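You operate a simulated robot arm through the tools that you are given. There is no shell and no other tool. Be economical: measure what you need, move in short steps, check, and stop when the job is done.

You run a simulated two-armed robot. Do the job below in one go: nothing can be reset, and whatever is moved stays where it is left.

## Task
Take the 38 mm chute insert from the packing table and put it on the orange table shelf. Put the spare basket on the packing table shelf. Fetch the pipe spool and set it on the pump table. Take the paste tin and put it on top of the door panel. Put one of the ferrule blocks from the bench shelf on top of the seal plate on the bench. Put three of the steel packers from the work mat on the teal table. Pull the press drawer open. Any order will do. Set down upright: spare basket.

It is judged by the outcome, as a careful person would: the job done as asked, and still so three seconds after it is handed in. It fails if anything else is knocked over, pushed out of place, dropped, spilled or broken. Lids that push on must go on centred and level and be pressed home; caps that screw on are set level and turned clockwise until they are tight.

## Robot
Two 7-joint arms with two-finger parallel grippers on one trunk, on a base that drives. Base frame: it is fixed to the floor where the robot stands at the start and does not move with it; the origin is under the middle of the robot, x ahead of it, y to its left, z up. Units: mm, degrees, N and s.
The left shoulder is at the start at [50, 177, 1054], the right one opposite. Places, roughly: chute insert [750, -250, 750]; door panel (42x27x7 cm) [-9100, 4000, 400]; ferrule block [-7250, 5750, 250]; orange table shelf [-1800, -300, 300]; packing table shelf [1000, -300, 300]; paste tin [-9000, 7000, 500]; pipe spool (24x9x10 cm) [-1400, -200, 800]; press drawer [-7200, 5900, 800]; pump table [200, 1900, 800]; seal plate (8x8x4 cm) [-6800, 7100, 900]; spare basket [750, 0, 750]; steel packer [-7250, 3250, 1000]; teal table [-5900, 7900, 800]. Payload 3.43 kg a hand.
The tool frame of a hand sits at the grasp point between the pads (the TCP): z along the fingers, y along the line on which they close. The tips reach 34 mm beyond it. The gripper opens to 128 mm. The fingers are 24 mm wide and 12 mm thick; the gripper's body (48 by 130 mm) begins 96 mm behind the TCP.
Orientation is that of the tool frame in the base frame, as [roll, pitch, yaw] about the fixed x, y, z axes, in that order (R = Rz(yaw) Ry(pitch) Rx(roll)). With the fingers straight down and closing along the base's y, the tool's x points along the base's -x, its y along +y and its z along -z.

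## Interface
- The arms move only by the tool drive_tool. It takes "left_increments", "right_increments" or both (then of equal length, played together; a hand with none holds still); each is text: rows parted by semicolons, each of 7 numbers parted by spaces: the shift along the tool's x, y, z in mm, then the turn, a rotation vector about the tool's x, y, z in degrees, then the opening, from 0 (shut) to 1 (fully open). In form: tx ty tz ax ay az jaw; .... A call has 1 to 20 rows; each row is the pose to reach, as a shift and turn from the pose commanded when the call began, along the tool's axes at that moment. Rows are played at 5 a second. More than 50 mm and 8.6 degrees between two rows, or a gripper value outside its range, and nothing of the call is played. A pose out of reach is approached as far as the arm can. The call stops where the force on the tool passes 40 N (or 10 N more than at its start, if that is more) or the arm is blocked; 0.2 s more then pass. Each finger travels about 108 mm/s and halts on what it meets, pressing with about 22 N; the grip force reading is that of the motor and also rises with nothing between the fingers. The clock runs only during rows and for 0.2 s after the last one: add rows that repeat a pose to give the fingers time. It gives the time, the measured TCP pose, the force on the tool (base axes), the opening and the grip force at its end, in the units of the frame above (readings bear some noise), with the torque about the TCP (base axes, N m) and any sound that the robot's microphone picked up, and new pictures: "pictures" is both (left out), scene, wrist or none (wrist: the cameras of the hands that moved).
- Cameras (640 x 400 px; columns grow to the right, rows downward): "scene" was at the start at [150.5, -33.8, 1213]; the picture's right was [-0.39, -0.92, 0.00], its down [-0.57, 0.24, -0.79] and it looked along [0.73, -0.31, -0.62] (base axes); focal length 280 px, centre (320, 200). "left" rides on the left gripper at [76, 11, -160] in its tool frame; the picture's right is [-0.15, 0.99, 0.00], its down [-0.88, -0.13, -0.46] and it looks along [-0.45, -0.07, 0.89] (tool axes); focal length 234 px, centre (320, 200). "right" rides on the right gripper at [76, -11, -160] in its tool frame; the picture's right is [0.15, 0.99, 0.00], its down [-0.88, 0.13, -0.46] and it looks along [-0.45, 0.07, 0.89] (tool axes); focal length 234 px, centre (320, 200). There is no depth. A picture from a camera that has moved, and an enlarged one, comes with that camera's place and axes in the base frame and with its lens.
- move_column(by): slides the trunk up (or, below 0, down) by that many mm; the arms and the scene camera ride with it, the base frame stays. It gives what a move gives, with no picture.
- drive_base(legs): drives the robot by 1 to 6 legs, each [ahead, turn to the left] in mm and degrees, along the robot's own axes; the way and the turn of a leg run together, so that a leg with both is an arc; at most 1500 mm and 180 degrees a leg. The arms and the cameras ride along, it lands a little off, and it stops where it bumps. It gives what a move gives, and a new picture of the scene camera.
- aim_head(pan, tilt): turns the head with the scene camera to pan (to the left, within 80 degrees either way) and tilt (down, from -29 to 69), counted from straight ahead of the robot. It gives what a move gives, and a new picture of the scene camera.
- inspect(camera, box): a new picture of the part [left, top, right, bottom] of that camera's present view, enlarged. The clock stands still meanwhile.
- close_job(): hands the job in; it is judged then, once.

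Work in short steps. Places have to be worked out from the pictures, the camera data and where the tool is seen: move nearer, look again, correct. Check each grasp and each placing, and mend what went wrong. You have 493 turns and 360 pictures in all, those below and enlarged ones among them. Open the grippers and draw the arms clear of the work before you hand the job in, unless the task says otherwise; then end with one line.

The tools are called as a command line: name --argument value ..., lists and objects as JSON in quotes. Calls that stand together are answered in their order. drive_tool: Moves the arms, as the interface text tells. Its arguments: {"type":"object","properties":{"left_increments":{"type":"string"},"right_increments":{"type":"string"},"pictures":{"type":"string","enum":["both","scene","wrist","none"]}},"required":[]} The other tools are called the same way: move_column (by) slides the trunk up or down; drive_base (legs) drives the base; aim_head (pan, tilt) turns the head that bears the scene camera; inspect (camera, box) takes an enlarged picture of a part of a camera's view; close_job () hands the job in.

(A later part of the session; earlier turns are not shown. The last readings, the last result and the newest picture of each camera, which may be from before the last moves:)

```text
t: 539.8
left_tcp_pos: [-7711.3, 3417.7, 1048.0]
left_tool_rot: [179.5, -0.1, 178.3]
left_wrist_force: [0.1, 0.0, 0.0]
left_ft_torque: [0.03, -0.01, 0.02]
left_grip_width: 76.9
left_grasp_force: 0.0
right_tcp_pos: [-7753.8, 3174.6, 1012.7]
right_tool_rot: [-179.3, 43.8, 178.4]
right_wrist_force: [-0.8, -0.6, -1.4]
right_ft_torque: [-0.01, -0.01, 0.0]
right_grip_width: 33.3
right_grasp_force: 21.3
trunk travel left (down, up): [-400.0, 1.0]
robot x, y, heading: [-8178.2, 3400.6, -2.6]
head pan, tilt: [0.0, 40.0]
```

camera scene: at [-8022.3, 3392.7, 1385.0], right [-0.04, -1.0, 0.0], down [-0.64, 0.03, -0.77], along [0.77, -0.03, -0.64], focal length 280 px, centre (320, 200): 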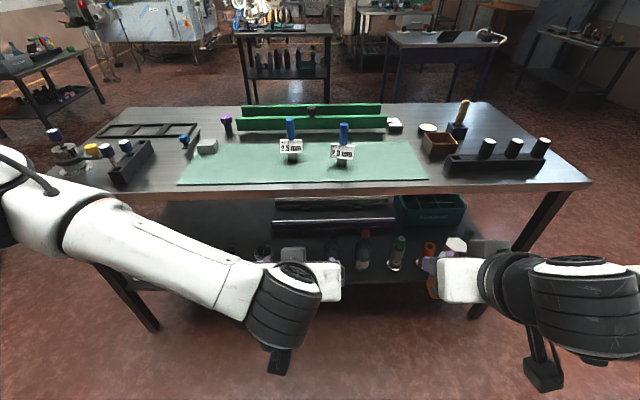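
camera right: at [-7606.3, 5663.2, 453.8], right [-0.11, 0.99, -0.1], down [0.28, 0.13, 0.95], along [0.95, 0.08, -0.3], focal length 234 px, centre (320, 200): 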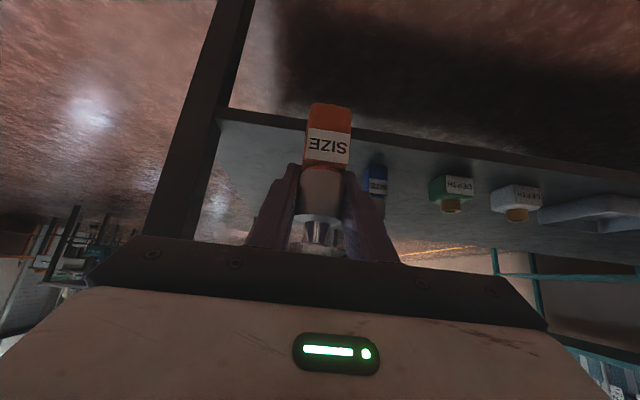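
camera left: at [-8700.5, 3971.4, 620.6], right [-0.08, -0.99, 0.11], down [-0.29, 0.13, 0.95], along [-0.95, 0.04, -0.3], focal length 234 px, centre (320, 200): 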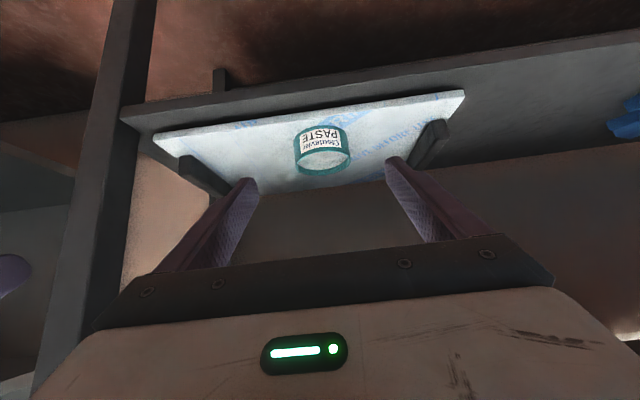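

I raise the left hand, straighten heading, and drive up to the mat.

drive_tool --left_increments "0 0 -35 0 0 0 0.6; 0 0 -70 0 0 0 0.6" --pictures "none"

drive_base --legs '[[0, 2.5], [410, 0]]'

drive_tool --left_increments "0 0 0 0 0 0 0.6" --pictures "wrist"

```text
t: 540.4
left_tcp_pos: [-7710.4, 3420.5, 1118.6]
left_tool_rot: [179.5, 0.0, 178.3]
left_wrist_force: [0.5, 0.1, -0.8]
left_ft_torque: [0.03, 0.02, 0.01]
left_grip_width: 77.1
left_grasp_force: 0.0
right_tcp_pos: [-7754.6, 3175.4, 1012.1]
right_tool_rot: [-179.3, 43.8, 178.3]
right_wrist_force: [-0.2, -0.1, -1.0]
right_ft_torque: [0.02, 0.01, 0.03]
right_grip_width: 33.1
right_grasp_force: 22.1
trunk travel left (down, up): [-400.0, 1.0]
robot x, y, heading: [-8179.9, 3398.5, -2.7]
head pan, tilt: [0.0, 40.0]
```

```text
t: 543.3
left_tcp_pos: [-7308.1, 3447.3, 1117.3]
left_tool_rot: [179.5, 0.0, -178.5]
left_wrist_force: [0.0, -0.3, 0.2]
left_ft_torque: [0.02, -0.02, 0.05]
left_grip_width: 76.7
left_grasp_force: 0.1
right_tcp_pos: [-7339.9, 3201.2, 1011.2]
right_tool_rot: [-179.3, 43.8, -178.6]
right_wrist_force: [-0.4, -0.4, -1.0]
right_ft_torque: [0.01, 0.0, 0.01]
right_grip_width: 33.5
right_grasp_force: 21.9
trunk travel left (down, up): [-400.0, 1.0]
robot x, y, heading: [-7776.5, 3402.8, 0.5]
head pan, tilt: [0.0, 40.0]
camera scene: at [-7618.1, 3402.9, 1384.9], right [0.01, -1.0, 0.0], down [-0.64, -0.01, -0.77], along [0.77, 0.01, -0.64], focal length 280 px, centre (320, 200)
```

scene: 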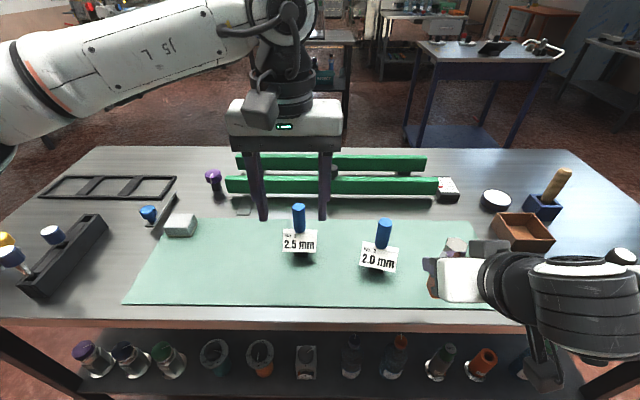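

```text
t: 543.7
left_tcp_pos: [-7307.7, 3446.8, 1118.1]
left_tool_rot: [179.5, 0.0, -178.5]
left_wrist_force: [-0.5, -0.1, 0.3]
left_ft_torque: [0.0, -0.02, -0.02]
left_grip_width: 76.7
left_grasp_force: 0.2
right_tcp_pos: [-7339.8, 3201.2, 1011.4]
right_tool_rot: [-179.3, 43.7, -178.8]
right_wrist_force: [0.2, -0.4, -1.9]
right_ft_torque: [-0.04, 0.01, 0.0]
right_grip_width: 33.3
right_grasp_force: 22.4
trunk travel left (down, up): [-400.0, 1.0]
robot x, y, heading: [-7771.3, 3400.7, 0.7]
head pan, tilt: [0.0, 40.0]
camera left: at [-7383.5, 3454.3, 1278.1], right [0.12, 0.99, 0.01], down [0.88, -0.11, 0.45], along [0.45, -0.05, -0.89], focal length 234 px, centre (320, 200)
```

left: 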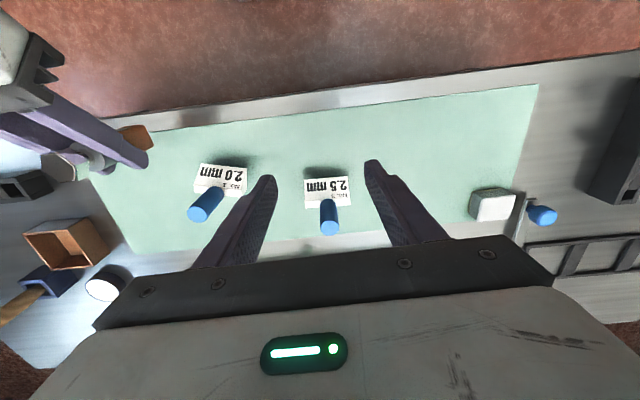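

2.5 mm knob is at about (-7190, 3449, 1002). I move over it and part-way down.

drive_tool --left_increments "-40 0 0 0 0 0 0.6; -80 0 0 0 0 0 0.6; -116 0 0 0 0 0 0.6; -116 0 35 0 0 0 0.6; -116 0 68 0 0 0 0.6" --pictures "wrist"

```text
t: 544.9
left_tcp_pos: [-7192.8, 3450.2, 1051.9]
left_tool_rot: [179.3, 0.0, -178.6]
left_wrist_force: [-0.6, 0.3, -0.5]
left_ft_torque: [-0.01, 0.0, 0.01]
left_grip_width: 76.9
left_grasp_force: 0.1
right_tcp_pos: [-7339.2, 3200.9, 1011.8]
right_tool_rot: [-179.3, 43.8, -178.6]
right_wrist_force: [0.2, 0.6, -0.6]
right_ft_torque: [-0.01, -0.03, 0.03]
right_grip_width: 33.6
right_grasp_force: 21.9
trunk travel left (down, up): [-400.0, 1.0]
robot x, y, heading: [-7775.0, 3401.2, 0.5]
head pan, tilt: [0.0, 40.0]
camera left: at [-7268.3, 3458.0, 1212.4], right [0.12, 0.99, 0.01], down [0.88, -0.11, 0.45], along [0.45, -0.05, -0.89], focal length 234 px, centre (320, 200)
```

left: 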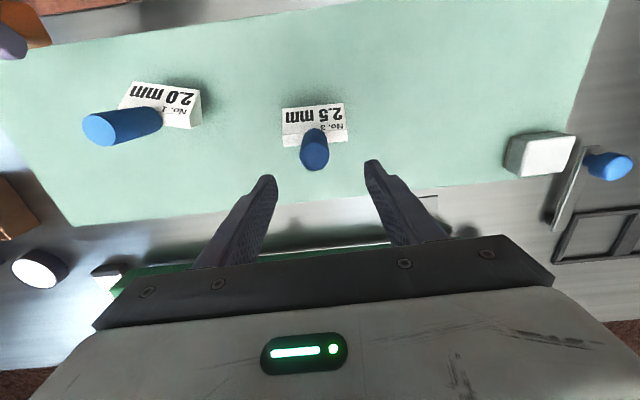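

I correct 13 mm back and 4 mm right, descend, and close.

drive_tool --left_increments "13 -4 20 0 0 0 0.6; 13 -4 40 0 0 0 0.6; 13 -4 61 0 0 0 0.6; 13 -4 61 0 0 0 0.3; 13 -4 61 0 0 0 0.1; 13 -4 61 0 0 0 0.1; 13 -4 61 0 0 0 0.1" --pictures "wrist"

```text
t: 546.5
left_tcp_pos: [-7206.0, 3447.3, 991.7]
left_tool_rot: [179.6, 0.1, -178.4]
left_wrist_force: [1.0, 2.6, 8.4]
left_ft_torque: [0.14, -0.05, -0.03]
left_grip_width: 29.7
left_grasp_force: 22.4
right_tcp_pos: [-7340.4, 3200.9, 1011.8]
right_tool_rot: [-179.3, 43.8, -178.6]
right_wrist_force: [-0.6, 0.4, -1.3]
right_ft_torque: [0.01, -0.01, 0.03]
right_grip_width: 33.2
right_grasp_force: 22.0
trunk travel left (down, up): [-400.0, 1.0]
robot x, y, heading: [-7774.4, 3401.0, 0.4]
head pan, tilt: [0.0, 40.0]
camera left: at [-7282.0, 3454.2, 1151.2], right [0.12, 0.99, 0.01], down [0.88, -0.11, 0.46], along [0.45, -0.05, -0.89], focal length 234 px, centre (320, 200)
```

left: 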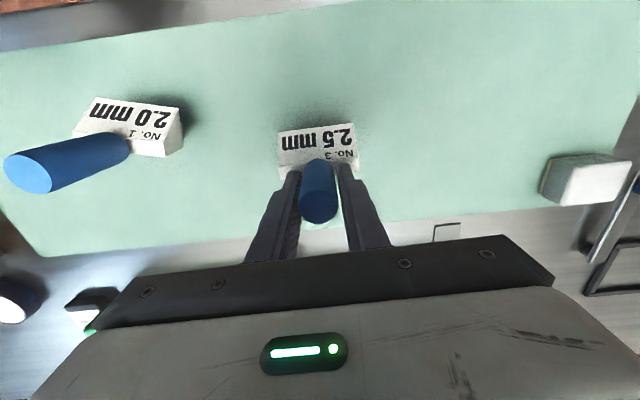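

Gripped. I lift, then back away and take the known route toward the teal table.

drive_tool --left_increments "0 0 -15 0 0 0 0.05; 0 0 -45 0 0 0 0.05; 0 0 -85 0 0 0 0.05; 0 0 -125 0 0 0 0.05; 40 0 -130 0 0 0 0.05; 80 0 -130 0 0 0 0.05" --pictures "scene"

drive_base --legs '[[-200, 0], [0, 90], [1450, 0], [0, -90]]'

```text
t: 547.9
left_tcp_pos: [-7283.7, 3439.8, 1121.4]
left_tool_rot: [179.5, 0.0, -178.5]
left_wrist_force: [0.5, 0.2, -1.6]
left_ft_torque: [0.01, -0.03, 0.01]
left_grip_width: 29.6
left_grasp_force: 22.5
right_tcp_pos: [-7340.3, 3200.8, 1011.8]
right_tool_rot: [-179.3, 43.8, -178.6]
right_wrist_force: [-0.4, 0.0, -1.6]
right_ft_torque: [0.05, 0.01, 0.01]
right_grip_width: 33.0
right_grasp_force: 21.9
trunk travel left (down, up): [-400.0, 1.0]
robot x, y, heading: [-7777.5, 3405.3, 0.8]
head pan, tilt: [0.0, 40.0]
camera scene: at [-7619.0, 3402.8, 1385.1], right [0.01, -1.0, 0.0], down [-0.64, -0.01, -0.77], along [0.77, 0.01, -0.64], focal length 280 px, centre (320, 200)
```

scene: 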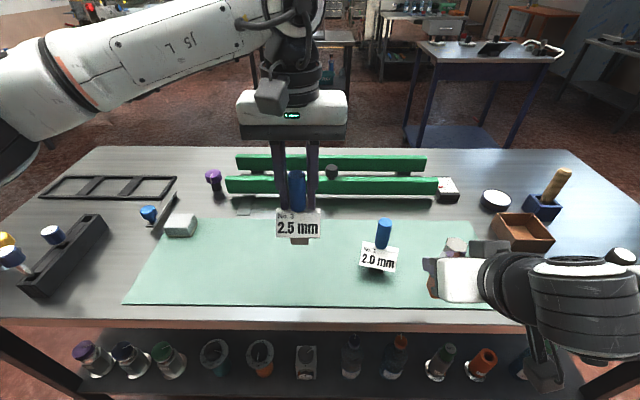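

```text
t: 563.8
left_tcp_pos: [-7480.6, 4849.7, 1120.5]
left_tool_rot: [179.6, 0.1, -179.0]
left_wrist_force: [0.6, -0.8, -0.7]
left_ft_torque: [0.01, -0.01, 0.01]
left_grip_width: 29.6
left_grasp_force: 22.1
right_tcp_pos: [-7538.2, 4612.4, 1011.3]
right_tool_rot: [-179.3, 43.7, -179.2]
right_wrist_force: [-0.4, 0.3, -2.4]
right_ft_torque: [0.01, 0.03, 0.0]
right_grip_width: 33.0
right_grasp_force: 21.5
trunk travel left (down, up): [-400.0, 1.0]
robot x, y, heading: [-7969.6, 4819.5, 0.2]
head pan, tilt: [0.0, 40.0]
camera scene: at [-7815.6, 4816.3, 1385.0], right [0.0, -1.0, 0.0], down [-0.64, 0.0, -0.77], along [0.77, 0.0, -0.64], focal length 280 px, centre (320, 200)
```

scene: 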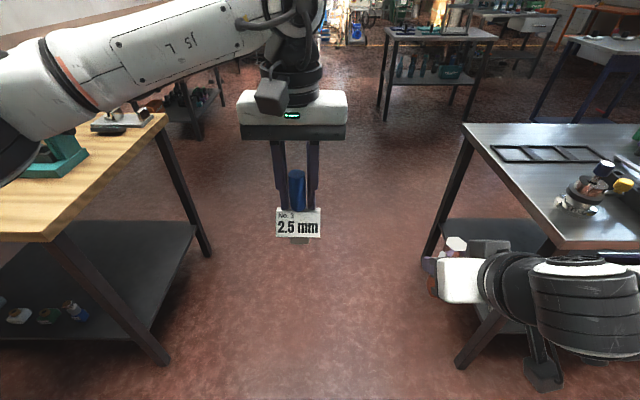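

drive_base --legs '[[0, 4], [1000, 0], [0, -4], [1000, 0], [0, 89], [1000, 0]]'

aim_head --pan 65 --tilt 30

```text
t: 583.4
left_tcp_pos: [-6002.0, 6350.1, 1120.4]
left_tool_rot: [179.5, 0.0, -88.5]
left_wrist_force: [0.1, -0.6, -1.8]
left_ft_torque: [0.04, 0.0, 0.01]
left_grip_width: 29.5
left_grasp_force: 21.3
right_tcp_pos: [-5760.3, 6294.1, 1012.4]
right_tool_rot: [-179.4, 43.8, -88.7]
right_wrist_force: [0.1, 0.5, -2.6]
right_ft_torque: [0.02, -0.02, -0.02]
right_grip_width: 33.4
right_grasp_force: 22.4
trunk travel left (down, up): [-400.0, 1.0]
robot x, y, heading: [-5961.5, 5860.3, 90.7]
head pan, tilt: [0.0, 40.0]
camera scene: at [-5963.0, 6013.3, 1385.0], right [1.0, 0.01, 0.0], down [0.01, -0.64, -0.77], along [-0.01, 0.77, -0.64], focal length 280 px, centre (320, 200)
```

scene: 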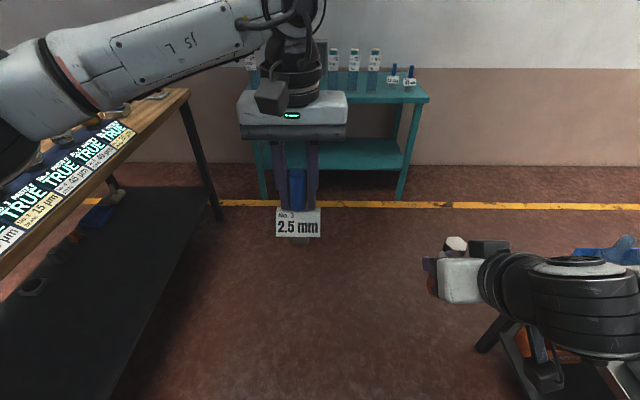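

```text
t: 584.8
left_tcp_pos: [-6001.5, 6349.4, 1120.7]
left_tool_rot: [179.5, 0.0, -88.4]
left_wrist_force: [-0.3, 0.7, -2.0]
left_ft_torque: [0.03, 0.05, 0.0]
left_grip_width: 29.7
left_grasp_force: 22.1
right_tcp_pos: [-5761.0, 6293.4, 1012.3]
right_tool_rot: [-179.3, 43.9, -88.6]
right_wrist_force: [0.5, 0.0, -2.1]
right_ft_torque: [0.01, 0.0, 0.0]
right_grip_width: 33.5
right_grasp_force: 21.9
trunk travel left (down, up): [-400.0, 1.0]
robot x, y, heading: [-5961.6, 5857.1, 90.5]
head pan, tilt: [65.0, 30.0]
camera scene: at [-6044.4, 5965.5, 1400.4], right [0.41, 0.91, 0.0], down [0.46, -0.21, -0.87], along [-0.79, 0.36, -0.5], focal length 280 px, centre (320, 200)
```

scene: 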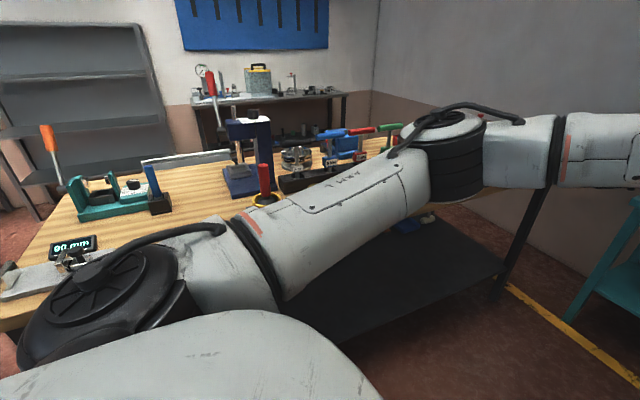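

Now to the teal table as before: straight on, then the sidestep.

drive_base --legs '[[1060, 0], [0, -75], [380, 0], [0, 75]]'

aim_head --pan 0 --tilt 40

```text
t: 598.5
left_tcp_pos: [-5626.2, 7495.4, 1119.8]
left_tool_rot: [179.4, 0.0, -91.1]
left_wrist_force: [0.0, 0.3, -1.6]
left_ft_torque: [-0.01, -0.04, 0.0]
left_grip_width: 29.4
left_grasp_force: 21.8
right_tcp_pos: [-5388.7, 7428.9, 1010.7]
right_tool_rot: [-179.3, 43.8, -91.2]
right_wrist_force: [0.3, 0.9, -2.3]
right_ft_torque: [0.01, -0.01, -0.01]
right_grip_width: 33.4
right_grasp_force: 22.2
trunk travel left (down, up): [-400.0, 1.0]
robot x, y, heading: [-5611.9, 7003.2, 88.2]
head pan, tilt: [65.0, 30.0]
camera scene: at [-5686.2, 7113.6, 1400.3], right [0.45, 0.89, 0.0], down [0.45, -0.23, -0.87], along [-0.77, 0.39, -0.5], focal length 280 px, centre (320, 200)
```

scene: 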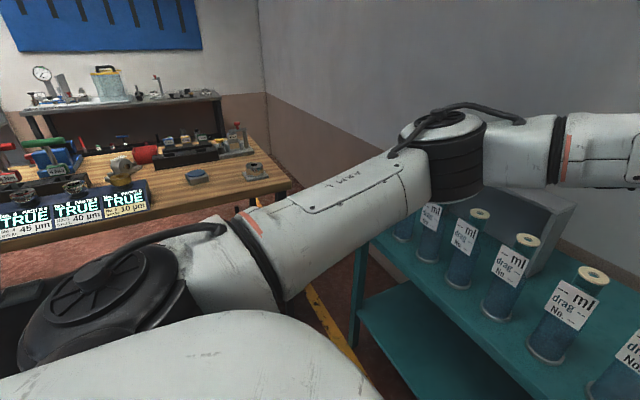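

```text
t: 599.8
left_tcp_pos: [-5624.2, 7495.5, 1120.1]
left_tool_rot: [179.4, -0.1, -91.1]
left_wrist_force: [-0.2, 0.5, -1.6]
left_ft_torque: [-0.05, 0.01, 0.0]
left_grip_width: 29.5
left_grasp_force: 22.3
right_tcp_pos: [-5388.7, 7427.3, 1011.4]
right_tool_rot: [-179.3, 43.7, -91.2]
right_wrist_force: [-0.3, 0.0, -1.6]
right_ft_torque: [0.02, 0.01, -0.02]
right_grip_width: 33.5
right_grasp_force: 21.9
trunk travel left (down, up): [-400.0, 1.0]
robot x, y, heading: [-5608.7, 7001.0, 87.8]
head pan, tilt: [0.0, 40.0]
camera scene: at [-5602.5, 7157.4, 1385.0], right [1.0, -0.03, 0.0], down [-0.02, -0.64, -0.77], along [0.03, 0.77, -0.64], focal length 280 px, centre (320, 200)
```

scene: 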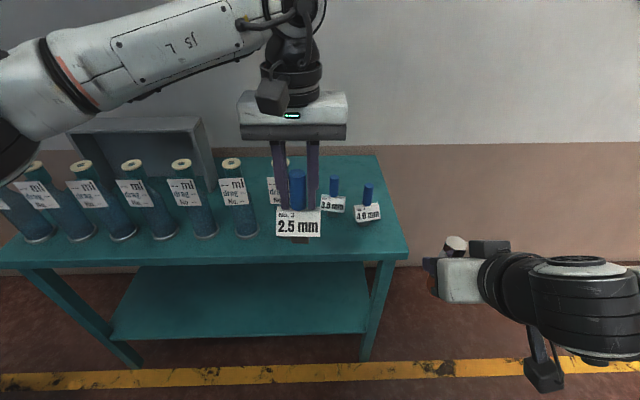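

I shift the left packer to x≈-5540 and drive 175 mm forward.

drive_tool --left_increments "0 -42 0 0 0 0 0.05; 0 -84 0 0 0 0 0.05" --pictures "none"

drive_base --legs '[[175, 0]]'

```text
t: 600.4
left_tcp_pos: [-5539.0, 7493.3, 1120.4]
left_tool_rot: [179.5, 0.1, -91.1]
left_wrist_force: [0.4, 0.4, -1.3]
left_ft_torque: [0.01, -0.01, 0.01]
left_grip_width: 29.6
left_grasp_force: 22.4
right_tcp_pos: [-5387.2, 7429.0, 1011.8]
right_tool_rot: [-179.3, 43.8, -91.3]
right_wrist_force: [-0.1, 0.1, -1.7]
right_ft_torque: [0.01, 0.04, 0.01]
right_grip_width: 33.3
right_grasp_force: 22.4
trunk travel left (down, up): [-400.0, 1.0]
robot x, y, heading: [-5610.8, 6998.7, 88.0]
head pan, tilt: [0.0, 40.0]
```

```text
t: 601.9
left_tcp_pos: [-5532.3, 7662.0, 1119.3]
left_tool_rot: [179.6, 0.0, -91.2]
left_wrist_force: [0.1, 0.6, -2.5]
left_ft_torque: [-0.04, -0.04, 0.03]
left_grip_width: 29.6
left_grasp_force: 21.7
right_tcp_pos: [-5381.9, 7596.6, 1012.3]
right_tool_rot: [-179.3, 43.7, -91.4]
right_wrist_force: [-0.8, -0.9, -2.2]
right_ft_torque: [0.0, 0.03, 0.0]
right_grip_width: 33.3
right_grasp_force: 21.9
trunk travel left (down, up): [-400.0, 1.0]
robot x, y, heading: [-5604.6, 7169.5, 87.6]
head pan, tilt: [0.0, 40.0]
camera scene: at [-5595.8, 7326.8, 1384.9], right [1.0, -0.04, 0.0], down [-0.02, -0.64, -0.77], along [0.03, 0.76, -0.64], focal length 280 px, centre (320, 200)
```

scene: 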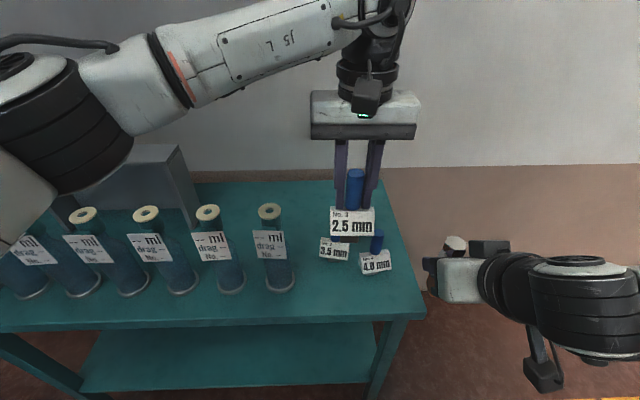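

I lower the 2.5 packer in front of the 3.5 one, at (-5545, 7680).

drive_tool --left_increments "-18 13 0 0 0 0 0.05; -18 13 45 0 0 0 0.05; -18 13 90 0 0 0 0.05; -18 13 135 0 0 0 0.05; -18 13 170 0 0 0 0.05; -18 13 195 0 0 0 0.05" --pictures "both"

```text
t: 603.3
left_tcp_pos: [-5548.2, 7680.4, 923.4]
left_tool_rot: [179.5, 0.0, -91.3]
left_wrist_force: [-0.6, 0.6, -1.2]
left_ft_torque: [0.02, 0.0, 0.03]
left_grip_width: 29.7
left_grasp_force: 22.5
right_tcp_pos: [-5382.3, 7596.1, 1011.5]
right_tool_rot: [-179.3, 43.8, -91.5]
right_wrist_force: [0.2, 0.7, -1.1]
right_ft_torque: [-0.01, 0.01, -0.01]
right_grip_width: 33.2
right_grasp_force: 21.7
trunk travel left (down, up): [-400.0, 1.0]
robot x, y, heading: [-5602.8, 7168.5, 87.8]
head pan, tilt: [0.0, 40.0]
camera scene: at [-5595.8, 7326.2, 1385.0], right [1.0, -0.04, 0.0], down [-0.02, -0.64, -0.77], along [0.03, 0.77, -0.64], focal length 280 px, centre (320, 200)
camera left: at [-5559.3, 7603.5, 1083.8], right [-0.99, 0.17, 0.01], down [0.15, 0.88, 0.45], along [0.07, 0.45, -0.89], focal length 234 px, centre (320, 200)
```

scene: 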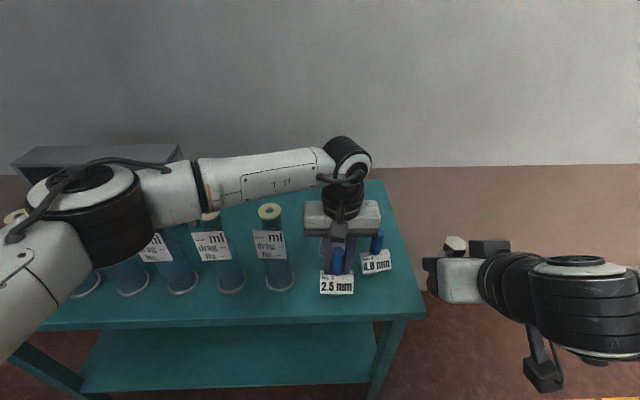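
left: 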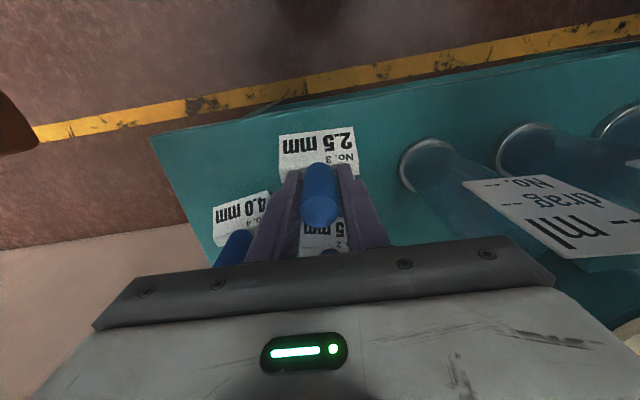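

I move 10 mm farther in and feel for contact.

drive_tool --left_increments "-10 0 4 0 0 0 0.05; -10 0 8 0 0 0 0.05; -10 0 12 0 0 0 0.05; -10 0 15 0 0 0 0.05" --pictures "none"

drive_tool --left_increments "0 0 1.5 0 0 0 0.05; 0 0 3 0 0 0 0.05" --pictures "none"

```text
t: 604.3
left_tcp_pos: [-5547.3, 7689.3, 909.5]
left_tool_rot: [179.5, 0.0, -91.4]
left_wrist_force: [-0.3, 0.4, -2.5]
left_ft_torque: [0.01, 0.0, -0.03]
left_grip_width: 29.6
left_grasp_force: 22.3
right_tcp_pos: [-5381.0, 7596.4, 1012.6]
right_tool_rot: [-179.3, 43.8, -91.4]
right_wrist_force: [-0.4, 0.3, -1.8]
right_ft_torque: [-0.01, 0.04, -0.02]
right_grip_width: 33.2
right_grasp_force: 21.9
trunk travel left (down, up): [-400.0, 1.0]
robot x, y, heading: [-5602.3, 7166.8, 87.6]
head pan, tilt: [0.0, 40.0]
```

```text
t: 604.9
left_tcp_pos: [-5546.1, 7689.2, 906.6]
left_tool_rot: [179.4, 0.0, -91.3]
left_wrist_force: [-0.7, -0.2, 4.1]
left_ft_torque: [-0.07, -0.01, -0.01]
left_grip_width: 29.5
left_grasp_force: 21.9
right_tcp_pos: [-5381.4, 7595.5, 1012.9]
right_tool_rot: [-179.3, 43.8, -91.3]
right_wrist_force: [-0.4, -0.1, -1.7]
right_ft_torque: [-0.01, 0.01, 0.02]
right_grip_width: 33.2
right_grasp_force: 22.1
trunk travel left (down, up): [-400.0, 1.0]
robot x, y, heading: [-5602.3, 7172.9, 87.6]
head pan, tilt: [0.0, 40.0]
```

Contact. I open moderately, rise straight up, then draw back.

drive_tool --left_increments "0 0 0 0 0 0 0.3; 0 0 0 0 0 0 0.42; 0 0 0 0 0 0 0.42; 0 0 -30 0 0 0 0.42; 0 0 -70 0 0 0 0.42; 0 0 -115 0 0 0 0.42; 0 0 -160 0 0 0 0.42; 0 0 -205 0 0 0 0.42; 45 0 -215 0 0 0 0.42; 90 0 -215 0 0 0 0.42" --pictures "scene"

inspect --camera "scene" --box '[250, 180, 420, 310]'

```text
t: 607.1
left_tcp_pos: [-5551.1, 7599.8, 1124.7]
left_tool_rot: [179.5, 0.1, -91.2]
left_wrist_force: [-0.1, 0.8, -0.6]
left_ft_torque: [0.04, -0.01, -0.03]
left_grip_width: 54.0
left_grasp_force: 0.0
right_tcp_pos: [-5380.9, 7596.9, 1011.1]
right_tool_rot: [-179.3, 43.8, -91.4]
right_wrist_force: [0.5, -0.4, -2.6]
right_ft_torque: [0.0, -0.02, -0.02]
right_grip_width: 33.1
right_grasp_force: 21.9
trunk travel left (down, up): [-400.0, 1.0]
robot x, y, heading: [-5602.3, 7172.8, 87.7]
head pan, tilt: [0.0, 40.0]
camera scene: at [-5595.9, 7325.5, 1385.1], right [1.0, -0.04, 0.0], down [-0.02, -0.64, -0.77], along [0.03, 0.77, -0.64], focal length 280 px, centre (320, 200)
```

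scene: 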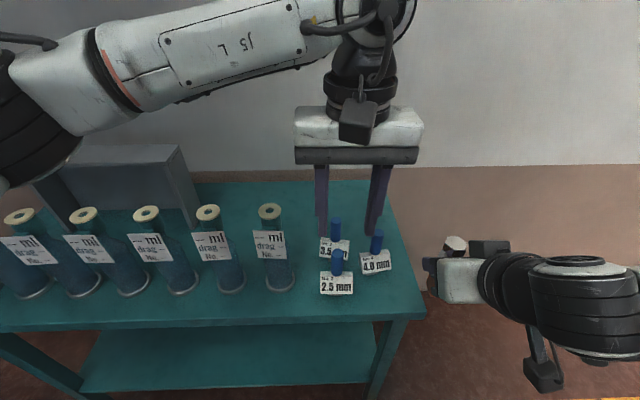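

```text
3.08 times, centred on (335, 245) of scene
camera zoom: at [-5595.9, 7325.5, 1385.1], right [1.0, -0.04, 0.0], down [-0.02, -0.64, -0.77], along [0.03, 0.77, -0.64], focal length 860 px, centre (274, 62)
```

zoom: 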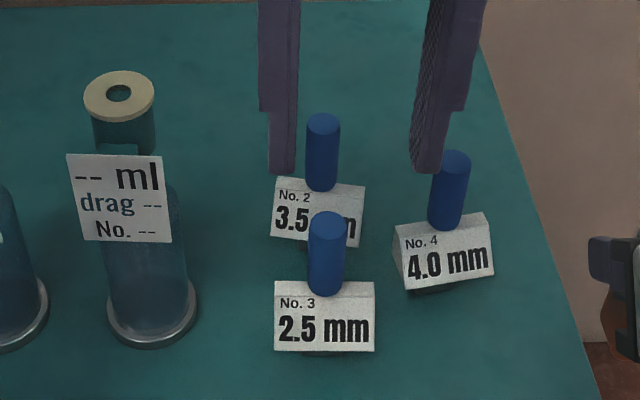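

All three packers stand on the teal table. I back up, turn west to the bench and look for the seal plate.

drive_base --legs '[[-200, 0], [0, 92], [300, 0]]'

aim_head --pan -10 --tilt 35

```text
t: 614.2
left_tcp_pos: [-6340.0, 7015.6, 1123.8]
left_tool_rot: [179.5, 0.0, 0.2]
left_wrist_force: [-0.7, 0.3, -0.2]
left_ft_torque: [0.01, -0.01, -0.03]
left_grip_width: 53.9
left_grasp_force: 0.0
right_tcp_pos: [-6339.5, 7183.5, 1011.7]
right_tool_rot: [-179.3, 43.8, 0.2]
right_wrist_force: [-1.1, 0.5, -2.4]
right_ft_torque: [0.03, 0.01, -0.01]
right_grip_width: 33.2
right_grasp_force: 21.9
trunk travel left (down, up): [-400.0, 1.0]
robot x, y, heading: [-5906.2, 6972.3, 179.2]
head pan, tilt: [0.0, 40.0]
camera scene: at [-6062.5, 6975.0, 1384.9], right [0.01, 1.0, 0.0], down [0.64, -0.01, -0.77], along [-0.77, 0.01, -0.64], focal length 280 px, centre (320, 200)
```

scene: 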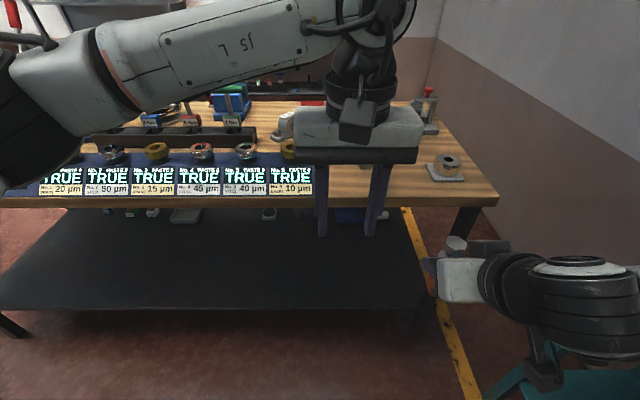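

```text
t: 614.9
left_tcp_pos: [-6339.6, 7015.3, 1123.6]
left_tool_rot: [179.5, 0.0, 0.3]
left_wrist_force: [0.4, -0.2, -0.1]
left_ft_torque: [-0.03, 0.02, 0.02]
left_grip_width: 53.8
left_grasp_force: 0.1
right_tcp_pos: [-6338.8, 7183.6, 1012.5]
right_tool_rot: [-179.4, 43.9, 0.1]
right_wrist_force: [0.3, -0.2, -1.0]
right_ft_torque: [0.03, 0.01, 0.01]
right_grip_width: 33.3
right_grasp_force: 22.1
trunk travel left (down, up): [-400.0, 1.0]
robot x, y, heading: [-5905.4, 6974.4, 179.5]
head pan, tilt: [-10.0, 35.0]
camera scene: at [-6063.4, 6990.2, 1392.6], right [0.18, 0.98, 0.0], down [0.56, -0.1, -0.82], along [-0.81, 0.15, -0.57], focal length 280 px, centre (320, 200)
```

scene: 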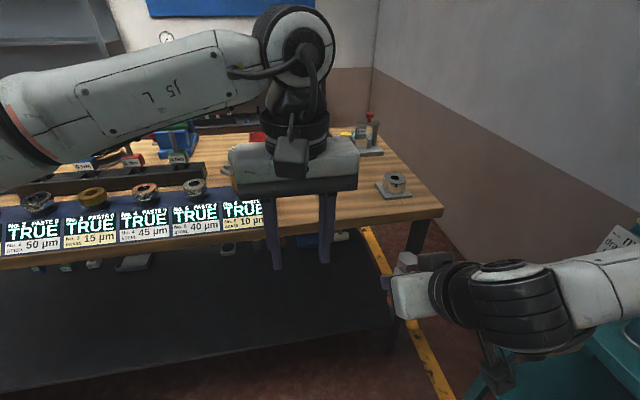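

Two candidates: a ring-plate at y≈7365 and a low piece near (-6860, 7140), hidden by my left hand. I move that hand aside to look.

drive_tool --left_increments "0 45 0 0 0 0 0.42; 0 90 0 0 0 0 0.42; 0 135 0 0 0 0 0.42; 0 180 0 0 0 0 0.42; 0 225 0 0 0 0 0.42" --pictures "none"

inspect --camera "scene" --box '[220, 110, 460, 260]'

```text
t: 616.1
left_tcp_pos: [-6337.5, 6788.2, 1123.8]
left_tool_rot: [179.5, 0.1, 0.3]
left_wrist_force: [0.6, -0.3, -0.2]
left_ft_torque: [0.02, 0.03, 0.01]
left_grip_width: 53.9
left_grasp_force: 0.0
right_tcp_pos: [-6338.7, 7181.5, 1012.3]
right_tool_rot: [-179.2, 43.7, 0.3]
right_wrist_force: [0.3, -0.7, -2.3]
right_ft_torque: [0.02, -0.03, -0.01]
right_grip_width: 33.0
right_grasp_force: 22.2
trunk travel left (down, up): [-400.0, 1.0]
robot x, y, heading: [-5907.9, 6975.9, 179.3]
head pan, tilt: [-10.0, 35.0]
```

```text
2.67 times, centred on (340, 185) of scene
camera zoom: at [-6063.2, 6989.2, 1392.7], right [0.18, 0.98, 0.0], down [0.56, -0.1, -0.82], along [-0.81, 0.15, -0.57], focal length 746 px, centre (267, 240)
```

zoom: 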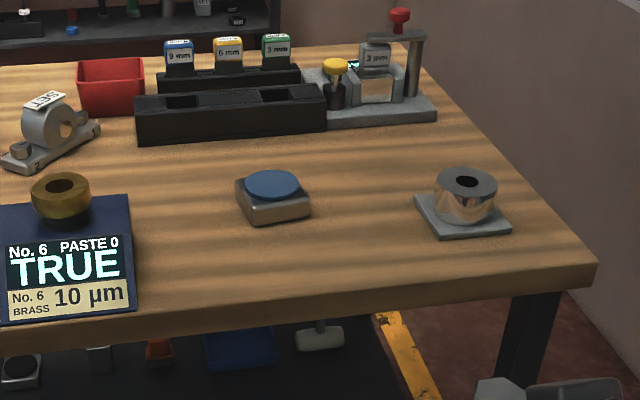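

The middle piece – a square plate with a blue seal disc, about 8×8×4 cm near (-6850, 7140) – is the seal plate. I drive 370 mm closer and restore the block's level.

drive_base --legs '[[370, 0]]'

drive_tool --right_increments "0 0 -10 0 -1 0 0.1; 0 0 -20 0 -1.9 0 0.1; 0 0 -20 0 -1.9 0 0.1" --pictures "both"

```text
t: 618.5
left_tcp_pos: [-6703.8, 6797.4, 1124.6]
left_tool_rot: [179.5, 0.0, -0.2]
left_wrist_force: [-0.6, 0.1, -0.2]
left_ft_torque: [-0.01, -0.06, -0.01]
left_grip_width: 53.6
left_grasp_force: 0.0
right_tcp_pos: [-6700.7, 7190.9, 1011.4]
right_tool_rot: [-179.2, 43.8, -0.2]
right_wrist_force: [-0.4, 0.1, -1.3]
right_ft_torque: [0.03, -0.04, -0.01]
right_grip_width: 33.1
right_grasp_force: 22.3
trunk travel left (down, up): [-400.0, 1.0]
robot x, y, heading: [-6272.6, 6977.0, 179.0]
head pan, tilt: [-10.0, 35.0]
camera scene: at [-6427.9, 6996.3, 1392.5], right [0.19, 0.98, 0.0], down [0.56, -0.11, -0.82], along [-0.8, 0.16, -0.57], focal length 280 px, centre (320, 200)
```

scene: 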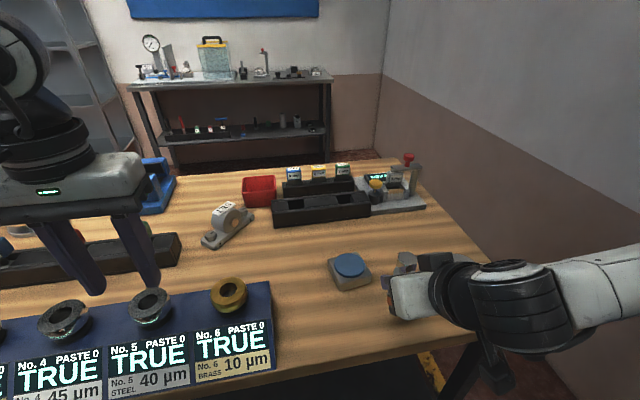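

```text
t: 619.3
left_tcp_pos: [-6702.6, 6797.7, 1125.7]
left_tool_rot: [179.4, -0.1, -0.1]
left_wrist_force: [-0.1, -0.1, 0.7]
left_ft_torque: [-0.02, -0.03, 0.01]
left_grip_width: 53.9
left_grasp_force: 0.1
right_tcp_pos: [-6707.2, 7187.7, 1022.8]
right_tool_rot: [-179.2, 45.7, 0.0]
right_wrist_force: [0.4, 0.5, -2.0]
right_ft_torque: [0.02, 0.03, 0.01]
right_grip_width: 33.3
right_grasp_force: 21.8
right hand out of reach, approached as far as the arm can: row 1, 2, 3
trunk travel left (down, up): [-400.0, 1.0]
robot x, y, heading: [-6270.5, 6977.0, 178.9]
head pan, tilt: [-10.0, 35.0]
camera scene: at [-6427.3, 6996.3, 1392.6], right [0.19, 0.98, 0.0], down [0.56, -0.11, -0.82], along [-0.8, 0.16, -0.57], focal length 280 px, centre (320, 200)
camera right: at [-6541.3, 7195.7, 1079.6], right [0.09, -0.99, -0.11], down [-0.29, -0.14, 0.95], along [-0.95, -0.05, -0.3], focal length 234 px, centre (320, 200)
```

scene: 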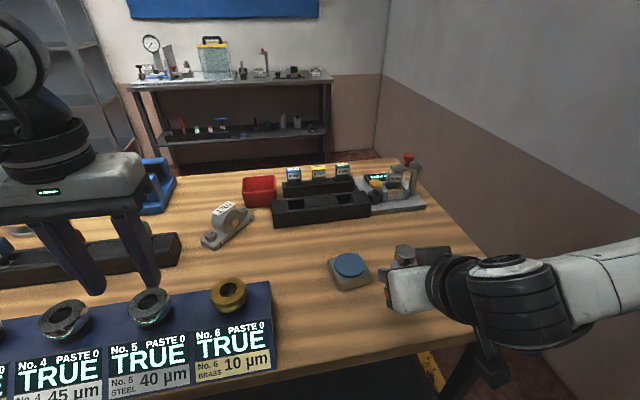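
right: 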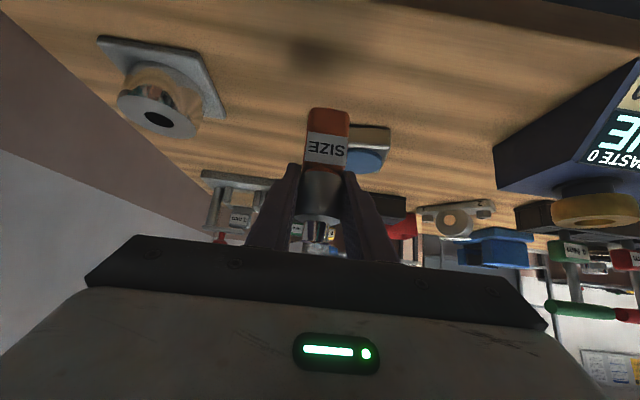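

Disc top is near (-6811, 7136, ~940). I bring the block above it.

drive_tool --right_increments "-10 17 0 0 0 0 0.1; -30 34 18 0 0 0 0.1; -55 45 43 0 0 0 0.1; -78 52 68 0 0 0 0.1" --pictures "both"

inspect --camera "scene" --box '[290, 180, 450, 310]'

```text
t: 620.3
left_tcp_pos: [-6704.3, 6797.8, 1124.5]
left_tool_rot: [179.5, 0.0, -0.2]
left_wrist_force: [-0.4, -0.6, -1.7]
left_ft_torque: [0.03, 0.0, -0.02]
left_grip_width: 54.0
left_grasp_force: 0.1
right_tcp_pos: [-6811.8, 7135.7, 1028.8]
right_tool_rot: [-179.4, 45.6, -0.1]
right_wrist_force: [0.2, 0.9, -1.9]
right_ft_torque: [-0.02, 0.01, 0.0]
right_grip_width: 33.3
right_grasp_force: 21.5
trunk travel left (down, up): [-400.0, 1.0]
robot x, y, heading: [-6269.1, 6978.2, 179.1]
head pan, tilt: [-10.0, 35.0]
camera scene: at [-6427.8, 6996.2, 1392.5], right [0.19, 0.98, 0.0], down [0.56, -0.11, -0.82], along [-0.8, 0.16, -0.57], focal length 280 px, centre (320, 200)
camera right: at [-6646.1, 7144.2, 1085.8], right [0.09, -0.99, -0.11], down [-0.29, -0.14, 0.95], along [-0.95, -0.05, -0.3], focal length 234 px, centre (320, 200)
```

scene: 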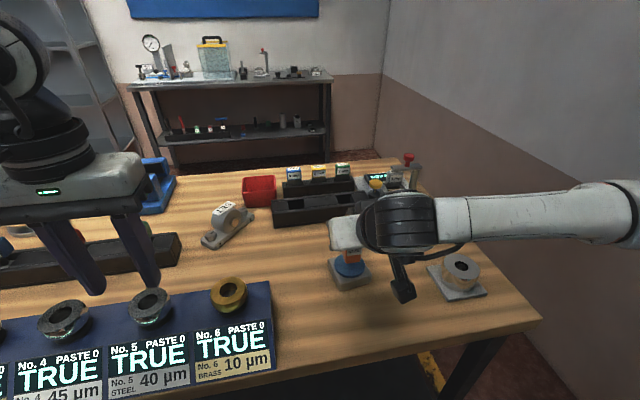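
right: 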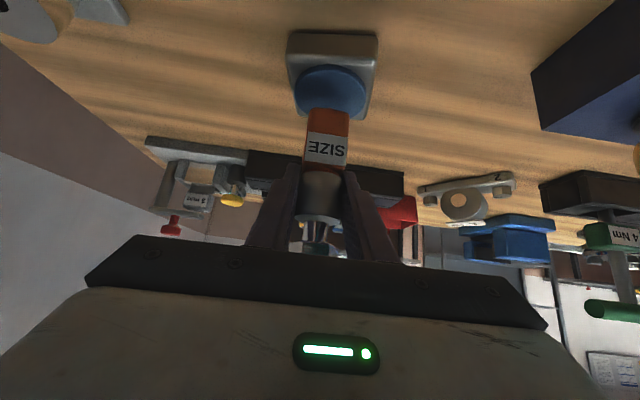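

```text
3.08 times, centred on (370, 245) of scene
camera zoom: at [-6427.8, 6996.2, 1392.5], right [0.19, 0.98, 0.0], down [0.56, -0.11, -0.82], along [-0.8, 0.16, -0.57], focal length 860 px, centre (166, 62)
```

zoom: 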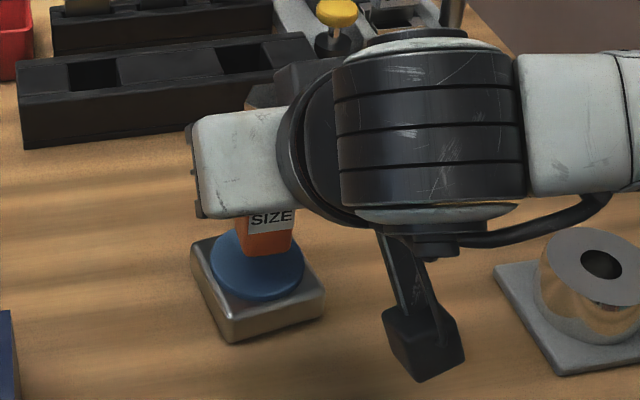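

Block is centred over the disc. I lower in small steps to contact.

drive_tool --right_increments "4 0 4 0 0 0 0.1; 8 0 8 0 0 0 0.1; 12 0 12 0 0 0 0.1" --pictures "none"

drive_tool --right_increments "2 0 2 0 0 0 0.1; 4 0 4 0 0 0 0.1; 6 0 6 0 0 0 0.1" --pictures "wrist"

```text
t: 621.1
left_tcp_pos: [-6704.0, 6796.8, 1124.5]
left_tool_rot: [179.5, 0.0, -0.1]
left_wrist_force: [-0.9, -0.7, 0.9]
left_ft_torque: [-0.04, 0.04, -0.01]
left_grip_width: 53.8
left_grasp_force: 0.0
right_tcp_pos: [-6811.4, 7136.6, 1012.2]
right_tool_rot: [-179.2, 45.7, -0.2]
right_wrist_force: [0.3, 0.3, -1.5]
right_ft_torque: [-0.01, 0.01, 0.03]
right_grip_width: 33.6
right_grasp_force: 22.1
trunk travel left (down, up): [-400.0, 1.0]
robot x, y, heading: [-6273.5, 6976.5, 178.9]
head pan, tilt: [-10.0, 35.0]
```

```text
t: 621.9
left_tcp_pos: [-6703.1, 6796.7, 1124.5]
left_tool_rot: [179.5, 0.0, -0.1]
left_wrist_force: [-0.1, 0.4, 0.9]
left_ft_torque: [0.0, 0.01, 0.03]
left_grip_width: 53.9
left_grasp_force: 0.1
right_tcp_pos: [-6811.9, 7137.9, 1003.8]
right_tool_rot: [-179.2, 45.8, -0.2]
right_wrist_force: [0.1, 0.2, -1.7]
right_ft_torque: [-0.01, 0.02, -0.04]
right_grip_width: 33.4
right_grasp_force: 21.9
trunk travel left (down, up): [-400.0, 1.0]
robot x, y, heading: [-6273.9, 6980.1, 179.1]
head pan, tilt: [-10.0, 35.0]
camera right: at [-6645.0, 7145.9, 1061.0], right [0.09, -0.99, -0.11], down [-0.29, -0.14, 0.95], along [-0.95, -0.05, -0.3], focal length 234 px, centre (320, 200)
```

right: 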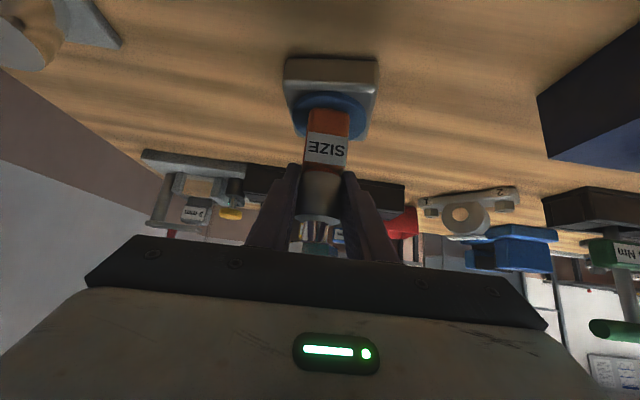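

drive_tool --right_increments "1.5 0 1.5 0 0 0 0.1; 3 0 3 0 0 0 0.1; 4.5 0 4.5 0 0 0 0.1" --pictures "none"

drive_tool --right_increments "1.5 0 1.5 0 0 0 0.1; 3 0 3 0 0 0 0.1; 4.5 0 4.5 0 0 0 0.1" --pictures "wrist"

```text
t: 622.7
left_tcp_pos: [-6702.3, 6797.5, 1125.9]
left_tool_rot: [179.5, 0.1, -0.1]
left_wrist_force: [-0.8, 0.6, -0.2]
left_ft_torque: [0.03, -0.01, -0.03]
left_grip_width: 53.9
left_grasp_force: 0.0
right_tcp_pos: [-6811.2, 7136.7, 1002.4]
right_tool_rot: [-179.3, 46.3, -0.3]
right_wrist_force: [-1.0, 3.7, 17.2]
right_ft_torque: [-0.18, 0.12, 0.05]
right_grip_width: 33.6
right_grasp_force: 22.2
trunk travel left (down, up): [-400.0, 1.0]
robot x, y, heading: [-6272.3, 6977.3, 178.8]
head pan, tilt: [-10.0, 35.0]
```

```text
t: 623.5
left_tcp_pos: [-6702.7, 6797.2, 1125.1]
left_tool_rot: [179.5, 0.1, -0.1]
left_wrist_force: [-0.3, -0.3, 1.0]
left_ft_torque: [0.04, 0.0, -0.01]
left_grip_width: 53.5
left_grasp_force: 0.0
right_tcp_pos: [-6809.8, 7135.8, 993.5]
right_tool_rot: [-179.3, 45.9, -0.1]
right_wrist_force: [-2.2, 1.9, 16.2]
right_ft_torque: [-0.15, -0.02, -0.01]
right_grip_width: 33.4
right_grasp_force: 22.3
trunk travel left (down, up): [-400.0, 1.0]
robot x, y, heading: [-6271.4, 6978.2, 179.2]
head pan, tilt: [-10.0, 35.0]
camera right: at [-6643.9, 7145.2, 1050.3], right [0.09, -0.99, -0.11], down [-0.29, -0.14, 0.95], along [-0.95, -0.05, -0.3], focal length 234 px, centre (320, 200)
```

right: 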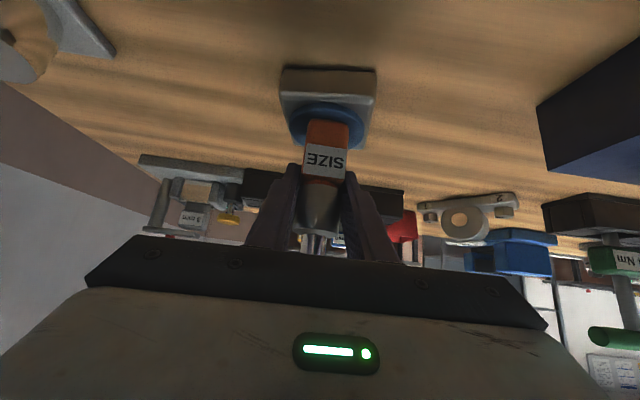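

The block is seated on the disc (the grip slid a little on the sleeve). I ease up 3 mm, open, and retreat along the tool axis.

drive_tool --right_increments "-2 0 -2 0 0 0 0.1; -2 0 -2 0 0 0 0.1; -2 0 -2 0 0 0 0.35; -2 0 -2 0 0 0 0.6; -2 0 -2 0 0 0 0.6" --pictures "wrist"

```text
t: 624.7
left_tcp_pos: [-6703.3, 6798.1, 1123.8]
left_tool_rot: [179.5, -0.1, -0.1]
left_wrist_force: [0.8, 0.2, 0.6]
left_ft_torque: [0.01, 0.0, 0.0]
left_grip_width: 54.1
left_grasp_force: 0.0
right_tcp_pos: [-6810.6, 7137.9, 995.7]
right_tool_rot: [-179.2, 45.8, -0.1]
right_wrist_force: [-0.1, 0.4, 0.3]
right_ft_torque: [0.01, 0.0, 0.0]
right_grip_width: 76.9
right_grasp_force: 0.0
trunk travel left (down, up): [-400.0, 1.0]
robot x, y, heading: [-6269.0, 6981.1, 179.2]
head pan, tilt: [-10.0, 35.0]
camera right: at [-6643.8, 7145.5, 1052.6], right [0.09, -0.99, -0.11], down [-0.29, -0.14, 0.95], along [-0.95, -0.05, -0.3], focal length 234 px, centre (320, 200)
```

right: 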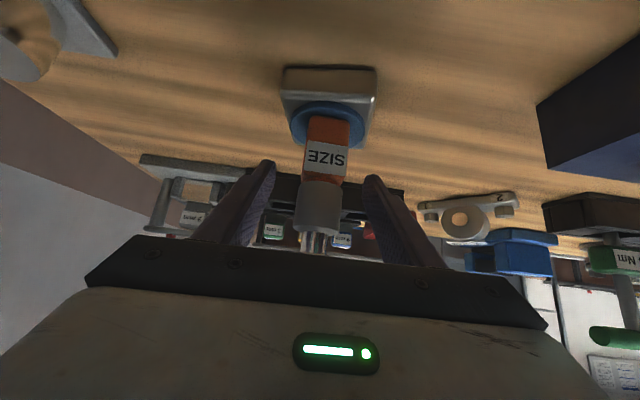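

Block stands free. I retreat the hand.

drive_tool --right_increments "0 0 -25 0 0 0 0.6; 0 0 -60 0 0 0 0.6; 0 0 -100 0 0 0 0.6; -10 0 -130 0 0 0 0.6" --pictures "both"

inspect --camera "scene" --box '[290, 180, 450, 310]'

```text
t: 625.7
left_tcp_pos: [-6701.9, 6797.1, 1125.0]
left_tool_rot: [179.6, 0.2, -0.1]
left_wrist_force: [0.1, -0.4, 0.5]
left_ft_torque: [0.01, 0.01, -0.03]
left_grip_width: 53.9
left_grasp_force: 0.0
right_tcp_pos: [-6721.6, 7135.8, 1094.0]
right_tool_rot: [-179.2, 45.8, 0.0]
right_wrist_force: [0.0, -1.3, 0.8]
right_ft_torque: [-0.03, 0.0, -0.01]
right_grip_width: 77.0
right_grasp_force: 0.0
trunk travel left (down, up): [-400.0, 1.0]
robot x, y, heading: [-6273.1, 6979.8, 179.1]
head pan, tilt: [-10.0, 35.0]
camera scene: at [-6427.0, 6996.1, 1392.6], right [0.19, 0.98, 0.0], down [0.56, -0.11, -0.82], along [-0.8, 0.16, -0.57], focal length 280 px, centre (320, 200)
camera right: at [-6555.6, 7143.2, 1150.4], right [0.09, -0.99, -0.11], down [-0.29, -0.14, 0.95], along [-0.95, -0.05, -0.3], focal length 234 px, centre (320, 200)
```

scene: 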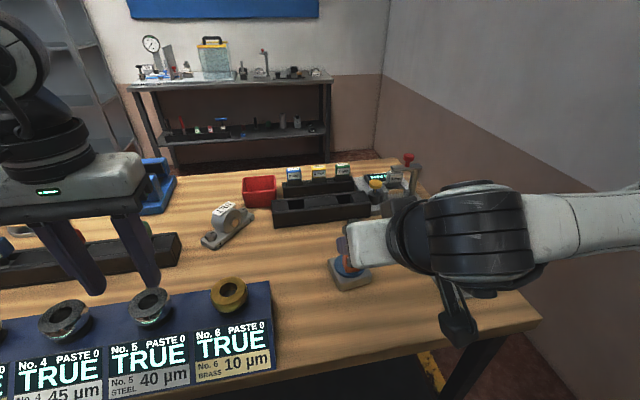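
right: 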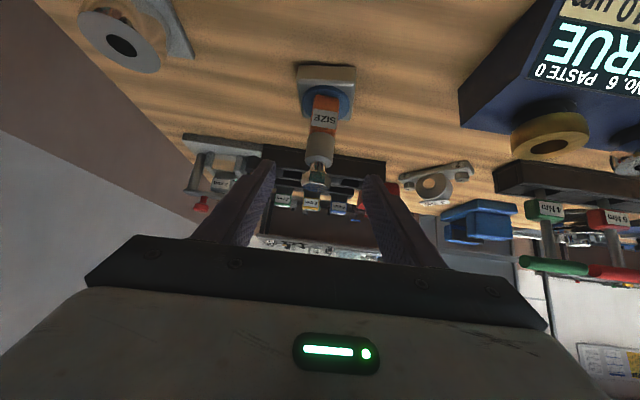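

```text
3.08 times, centred on (370, 245) of scene
camera zoom: at [-6427.0, 6996.1, 1392.6], right [0.19, 0.98, 0.0], down [0.56, -0.11, -0.82], along [-0.8, 0.16, -0.57], focal length 860 px, centre (166, 62)
```

zoom: 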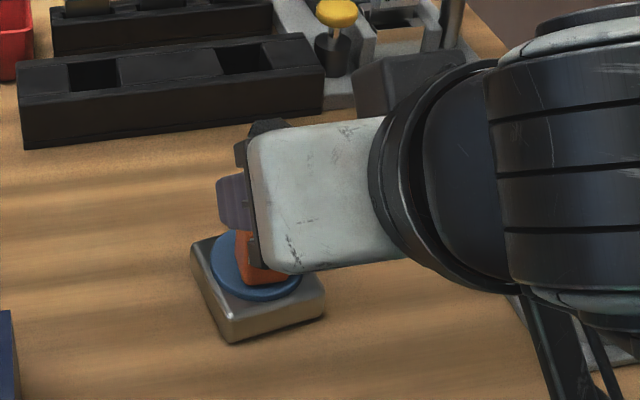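

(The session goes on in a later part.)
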